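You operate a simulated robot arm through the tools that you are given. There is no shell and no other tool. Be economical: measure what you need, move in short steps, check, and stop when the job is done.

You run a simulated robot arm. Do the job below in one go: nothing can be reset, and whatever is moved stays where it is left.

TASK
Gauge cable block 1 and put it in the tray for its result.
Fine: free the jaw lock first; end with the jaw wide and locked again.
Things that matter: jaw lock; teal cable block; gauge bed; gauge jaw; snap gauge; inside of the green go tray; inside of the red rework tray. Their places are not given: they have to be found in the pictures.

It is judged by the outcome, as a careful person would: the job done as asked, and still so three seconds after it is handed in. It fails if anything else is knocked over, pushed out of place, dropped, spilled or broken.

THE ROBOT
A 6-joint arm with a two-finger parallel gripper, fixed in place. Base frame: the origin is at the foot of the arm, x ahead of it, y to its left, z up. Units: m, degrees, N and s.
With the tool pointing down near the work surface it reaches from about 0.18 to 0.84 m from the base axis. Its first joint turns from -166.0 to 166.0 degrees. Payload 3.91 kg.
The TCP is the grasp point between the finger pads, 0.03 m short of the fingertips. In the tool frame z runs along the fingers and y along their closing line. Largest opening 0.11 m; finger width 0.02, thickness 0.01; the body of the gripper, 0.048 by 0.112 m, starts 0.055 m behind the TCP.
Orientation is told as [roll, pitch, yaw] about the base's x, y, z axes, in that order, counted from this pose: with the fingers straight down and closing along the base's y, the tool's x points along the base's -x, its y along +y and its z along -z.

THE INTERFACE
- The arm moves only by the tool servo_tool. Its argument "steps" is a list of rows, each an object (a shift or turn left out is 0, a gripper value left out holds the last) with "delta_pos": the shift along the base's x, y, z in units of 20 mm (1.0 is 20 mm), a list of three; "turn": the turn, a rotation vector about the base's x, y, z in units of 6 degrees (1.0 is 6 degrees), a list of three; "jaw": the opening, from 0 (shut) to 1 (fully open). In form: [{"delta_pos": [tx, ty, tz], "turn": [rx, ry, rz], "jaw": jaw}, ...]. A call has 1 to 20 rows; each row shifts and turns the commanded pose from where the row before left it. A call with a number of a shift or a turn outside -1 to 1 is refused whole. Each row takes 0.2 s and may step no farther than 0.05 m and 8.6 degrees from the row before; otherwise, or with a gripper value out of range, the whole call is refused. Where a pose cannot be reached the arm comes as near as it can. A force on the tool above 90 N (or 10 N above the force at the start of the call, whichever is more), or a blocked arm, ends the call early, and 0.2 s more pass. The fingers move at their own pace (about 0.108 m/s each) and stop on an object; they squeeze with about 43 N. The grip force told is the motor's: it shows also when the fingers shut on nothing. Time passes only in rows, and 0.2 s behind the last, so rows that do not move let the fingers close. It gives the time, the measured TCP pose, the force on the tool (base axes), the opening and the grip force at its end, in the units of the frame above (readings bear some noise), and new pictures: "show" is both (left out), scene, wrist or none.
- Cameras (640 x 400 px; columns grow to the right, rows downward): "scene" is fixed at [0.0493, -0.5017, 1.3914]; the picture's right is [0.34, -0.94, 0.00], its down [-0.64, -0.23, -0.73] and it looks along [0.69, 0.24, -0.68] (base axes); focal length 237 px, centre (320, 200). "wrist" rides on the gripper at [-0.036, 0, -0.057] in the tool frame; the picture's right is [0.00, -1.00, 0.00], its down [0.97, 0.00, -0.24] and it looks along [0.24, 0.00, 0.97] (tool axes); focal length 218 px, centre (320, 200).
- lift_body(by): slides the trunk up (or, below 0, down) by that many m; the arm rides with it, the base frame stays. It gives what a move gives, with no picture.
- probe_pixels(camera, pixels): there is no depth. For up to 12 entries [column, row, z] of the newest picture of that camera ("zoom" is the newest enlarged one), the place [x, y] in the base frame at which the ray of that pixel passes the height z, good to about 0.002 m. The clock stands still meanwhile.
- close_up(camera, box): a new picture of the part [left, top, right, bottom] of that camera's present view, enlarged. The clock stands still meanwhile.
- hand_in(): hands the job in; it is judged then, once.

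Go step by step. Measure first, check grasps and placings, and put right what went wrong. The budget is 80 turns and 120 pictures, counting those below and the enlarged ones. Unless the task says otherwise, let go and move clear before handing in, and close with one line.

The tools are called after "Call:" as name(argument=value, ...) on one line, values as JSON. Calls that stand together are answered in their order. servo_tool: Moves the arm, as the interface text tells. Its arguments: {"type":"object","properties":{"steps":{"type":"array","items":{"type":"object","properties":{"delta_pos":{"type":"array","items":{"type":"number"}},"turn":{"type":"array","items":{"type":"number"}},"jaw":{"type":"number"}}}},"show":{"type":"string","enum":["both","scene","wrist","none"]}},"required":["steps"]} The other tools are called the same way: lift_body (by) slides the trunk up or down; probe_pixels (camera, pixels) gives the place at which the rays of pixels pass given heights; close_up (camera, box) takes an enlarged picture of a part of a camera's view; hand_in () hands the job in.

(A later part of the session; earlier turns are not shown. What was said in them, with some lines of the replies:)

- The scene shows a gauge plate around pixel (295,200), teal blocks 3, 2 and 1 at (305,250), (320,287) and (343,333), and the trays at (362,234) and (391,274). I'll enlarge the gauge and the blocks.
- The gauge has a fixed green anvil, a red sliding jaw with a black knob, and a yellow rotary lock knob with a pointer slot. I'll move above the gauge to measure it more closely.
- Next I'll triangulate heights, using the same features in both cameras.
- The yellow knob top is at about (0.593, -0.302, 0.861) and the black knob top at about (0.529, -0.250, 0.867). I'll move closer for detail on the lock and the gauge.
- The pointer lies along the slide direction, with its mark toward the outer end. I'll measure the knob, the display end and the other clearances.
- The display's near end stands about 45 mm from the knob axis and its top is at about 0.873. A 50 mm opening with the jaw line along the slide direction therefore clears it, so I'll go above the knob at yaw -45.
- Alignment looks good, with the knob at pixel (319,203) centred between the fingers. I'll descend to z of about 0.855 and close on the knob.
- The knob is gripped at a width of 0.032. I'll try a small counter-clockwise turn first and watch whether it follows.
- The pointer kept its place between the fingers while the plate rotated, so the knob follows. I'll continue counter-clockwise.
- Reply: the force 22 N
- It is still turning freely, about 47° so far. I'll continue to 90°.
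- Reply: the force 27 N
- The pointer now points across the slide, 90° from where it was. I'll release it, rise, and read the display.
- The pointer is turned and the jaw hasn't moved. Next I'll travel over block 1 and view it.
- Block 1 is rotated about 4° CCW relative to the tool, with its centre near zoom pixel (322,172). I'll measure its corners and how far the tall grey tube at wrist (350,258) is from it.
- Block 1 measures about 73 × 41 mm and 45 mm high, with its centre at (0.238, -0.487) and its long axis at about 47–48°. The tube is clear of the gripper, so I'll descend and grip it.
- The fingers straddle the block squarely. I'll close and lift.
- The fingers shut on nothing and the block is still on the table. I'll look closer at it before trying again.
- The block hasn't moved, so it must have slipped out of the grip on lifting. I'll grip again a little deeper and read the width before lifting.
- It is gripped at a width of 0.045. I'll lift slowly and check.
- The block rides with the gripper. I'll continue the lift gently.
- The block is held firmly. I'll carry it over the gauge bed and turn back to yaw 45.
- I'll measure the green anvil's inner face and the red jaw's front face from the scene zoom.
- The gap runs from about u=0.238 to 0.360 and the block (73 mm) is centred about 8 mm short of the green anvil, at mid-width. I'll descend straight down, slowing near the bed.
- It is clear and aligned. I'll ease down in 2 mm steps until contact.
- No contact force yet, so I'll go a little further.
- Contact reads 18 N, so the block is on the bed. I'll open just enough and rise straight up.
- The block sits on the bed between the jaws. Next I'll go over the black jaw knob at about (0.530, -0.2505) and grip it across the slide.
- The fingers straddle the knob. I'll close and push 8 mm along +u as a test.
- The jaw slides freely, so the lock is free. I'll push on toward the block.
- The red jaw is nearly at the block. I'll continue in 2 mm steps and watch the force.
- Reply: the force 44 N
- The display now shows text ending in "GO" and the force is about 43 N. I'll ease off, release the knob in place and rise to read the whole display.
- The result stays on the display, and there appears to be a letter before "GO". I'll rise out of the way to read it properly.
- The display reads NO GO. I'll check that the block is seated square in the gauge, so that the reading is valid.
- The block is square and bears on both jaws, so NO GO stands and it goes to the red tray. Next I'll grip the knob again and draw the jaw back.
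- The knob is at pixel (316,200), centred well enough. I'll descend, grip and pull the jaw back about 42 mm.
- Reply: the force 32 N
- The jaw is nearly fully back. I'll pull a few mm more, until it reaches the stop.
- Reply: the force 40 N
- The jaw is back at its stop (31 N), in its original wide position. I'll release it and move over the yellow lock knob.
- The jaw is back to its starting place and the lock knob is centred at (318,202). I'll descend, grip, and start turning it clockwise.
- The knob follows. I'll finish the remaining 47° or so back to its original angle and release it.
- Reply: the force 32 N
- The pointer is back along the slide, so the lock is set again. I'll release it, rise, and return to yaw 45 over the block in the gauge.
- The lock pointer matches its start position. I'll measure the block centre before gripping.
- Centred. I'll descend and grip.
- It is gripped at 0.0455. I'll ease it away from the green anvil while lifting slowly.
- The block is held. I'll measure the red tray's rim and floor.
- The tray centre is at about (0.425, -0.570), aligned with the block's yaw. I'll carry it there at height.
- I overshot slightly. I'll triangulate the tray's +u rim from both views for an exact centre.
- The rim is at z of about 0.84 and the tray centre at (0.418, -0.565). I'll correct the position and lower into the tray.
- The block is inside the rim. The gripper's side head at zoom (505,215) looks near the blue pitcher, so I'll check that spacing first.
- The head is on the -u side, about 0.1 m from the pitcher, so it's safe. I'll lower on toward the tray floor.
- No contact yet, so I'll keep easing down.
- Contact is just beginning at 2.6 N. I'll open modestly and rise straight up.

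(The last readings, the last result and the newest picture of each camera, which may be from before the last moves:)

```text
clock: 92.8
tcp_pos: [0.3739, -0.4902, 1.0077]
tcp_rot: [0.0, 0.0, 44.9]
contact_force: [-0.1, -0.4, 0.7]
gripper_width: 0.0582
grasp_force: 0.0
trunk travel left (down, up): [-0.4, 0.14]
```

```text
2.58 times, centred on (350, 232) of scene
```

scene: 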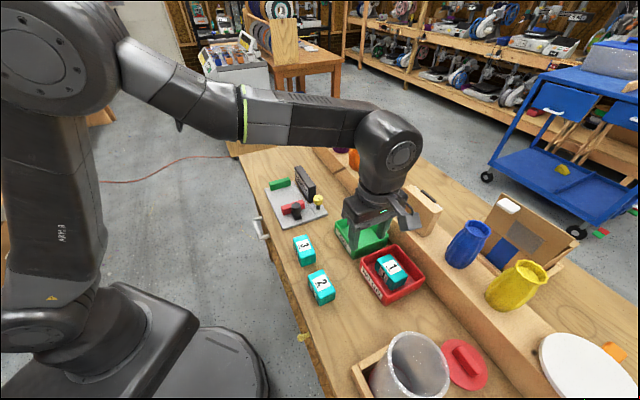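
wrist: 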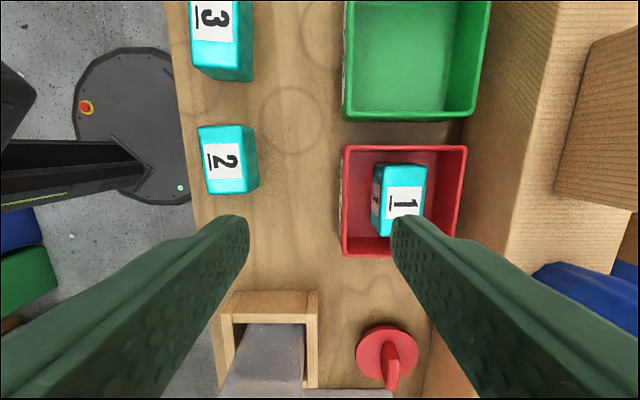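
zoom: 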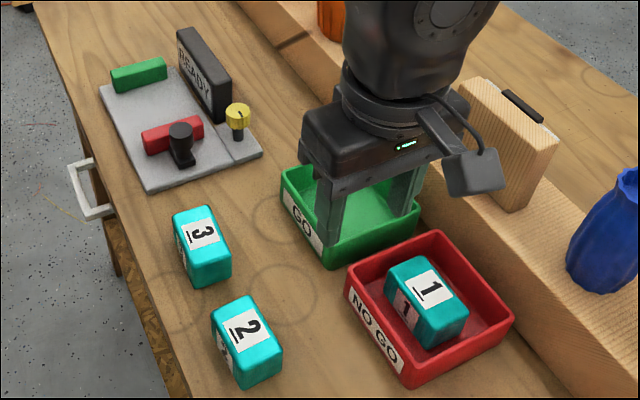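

Block 1 lies flat in the red tray and the display is back to READY. I'll check the lock and the jaw once more.

Call:
close_up(camera="scene", box=[250, 155, 346, 215])

Call:
servo_tool(steps=[{"delta_pos": [0, 0, 1]}, {"delta_pos": [0, 0.5, 1]}, {"delta_pos": [0, 0.5, 1]}, {"delta_pos": [0, 0, 1]}, {}], show="scene")

```text
6.67 times, centred on (298, 185) of scene
```

zoom: 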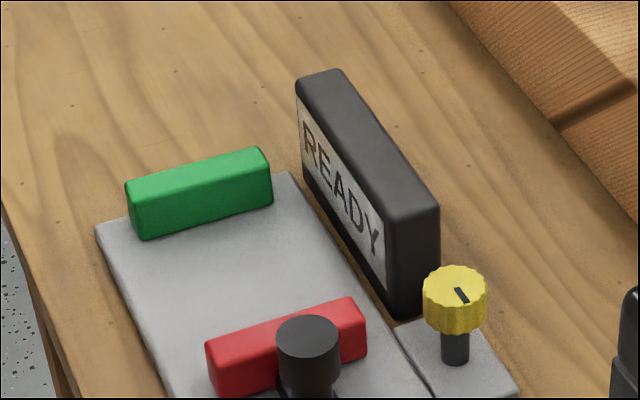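

```text
clock: 94.0
tcp_pos: [0.3738, -0.4717, 1.0886]
tcp_rot: [0.0, -0.1, 45.0]
contact_force: [0.2, 0.4, 0.3]
gripper_width: 0.0584
grasp_force: 0.0
trunk travel left (down, up): [-0.4, 0.14]
```

scene: 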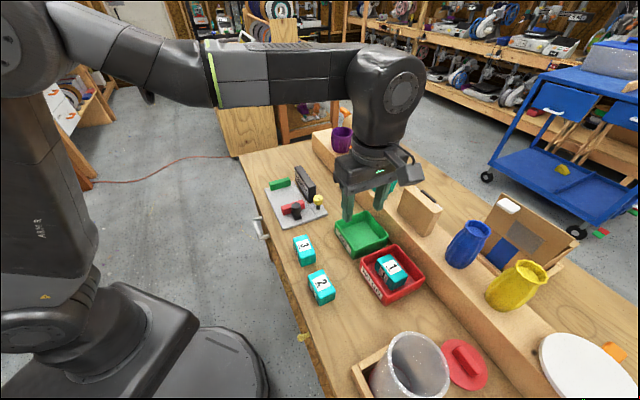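

The gauge looks the same as at the start: jaw wide, lock pointer at its original angle, READY showing. Block 1 is in the NO GO tray and the arm is clear, so I'll hand in.

Call:
hand_in()

```text
The job is handed in.
```

Block 1 gauged NO GO and is in the red rework tray; the jaw is back wide with the lock knob at its original locked angle, though I didn't push the jaw to test the lock, and the job is handed in.
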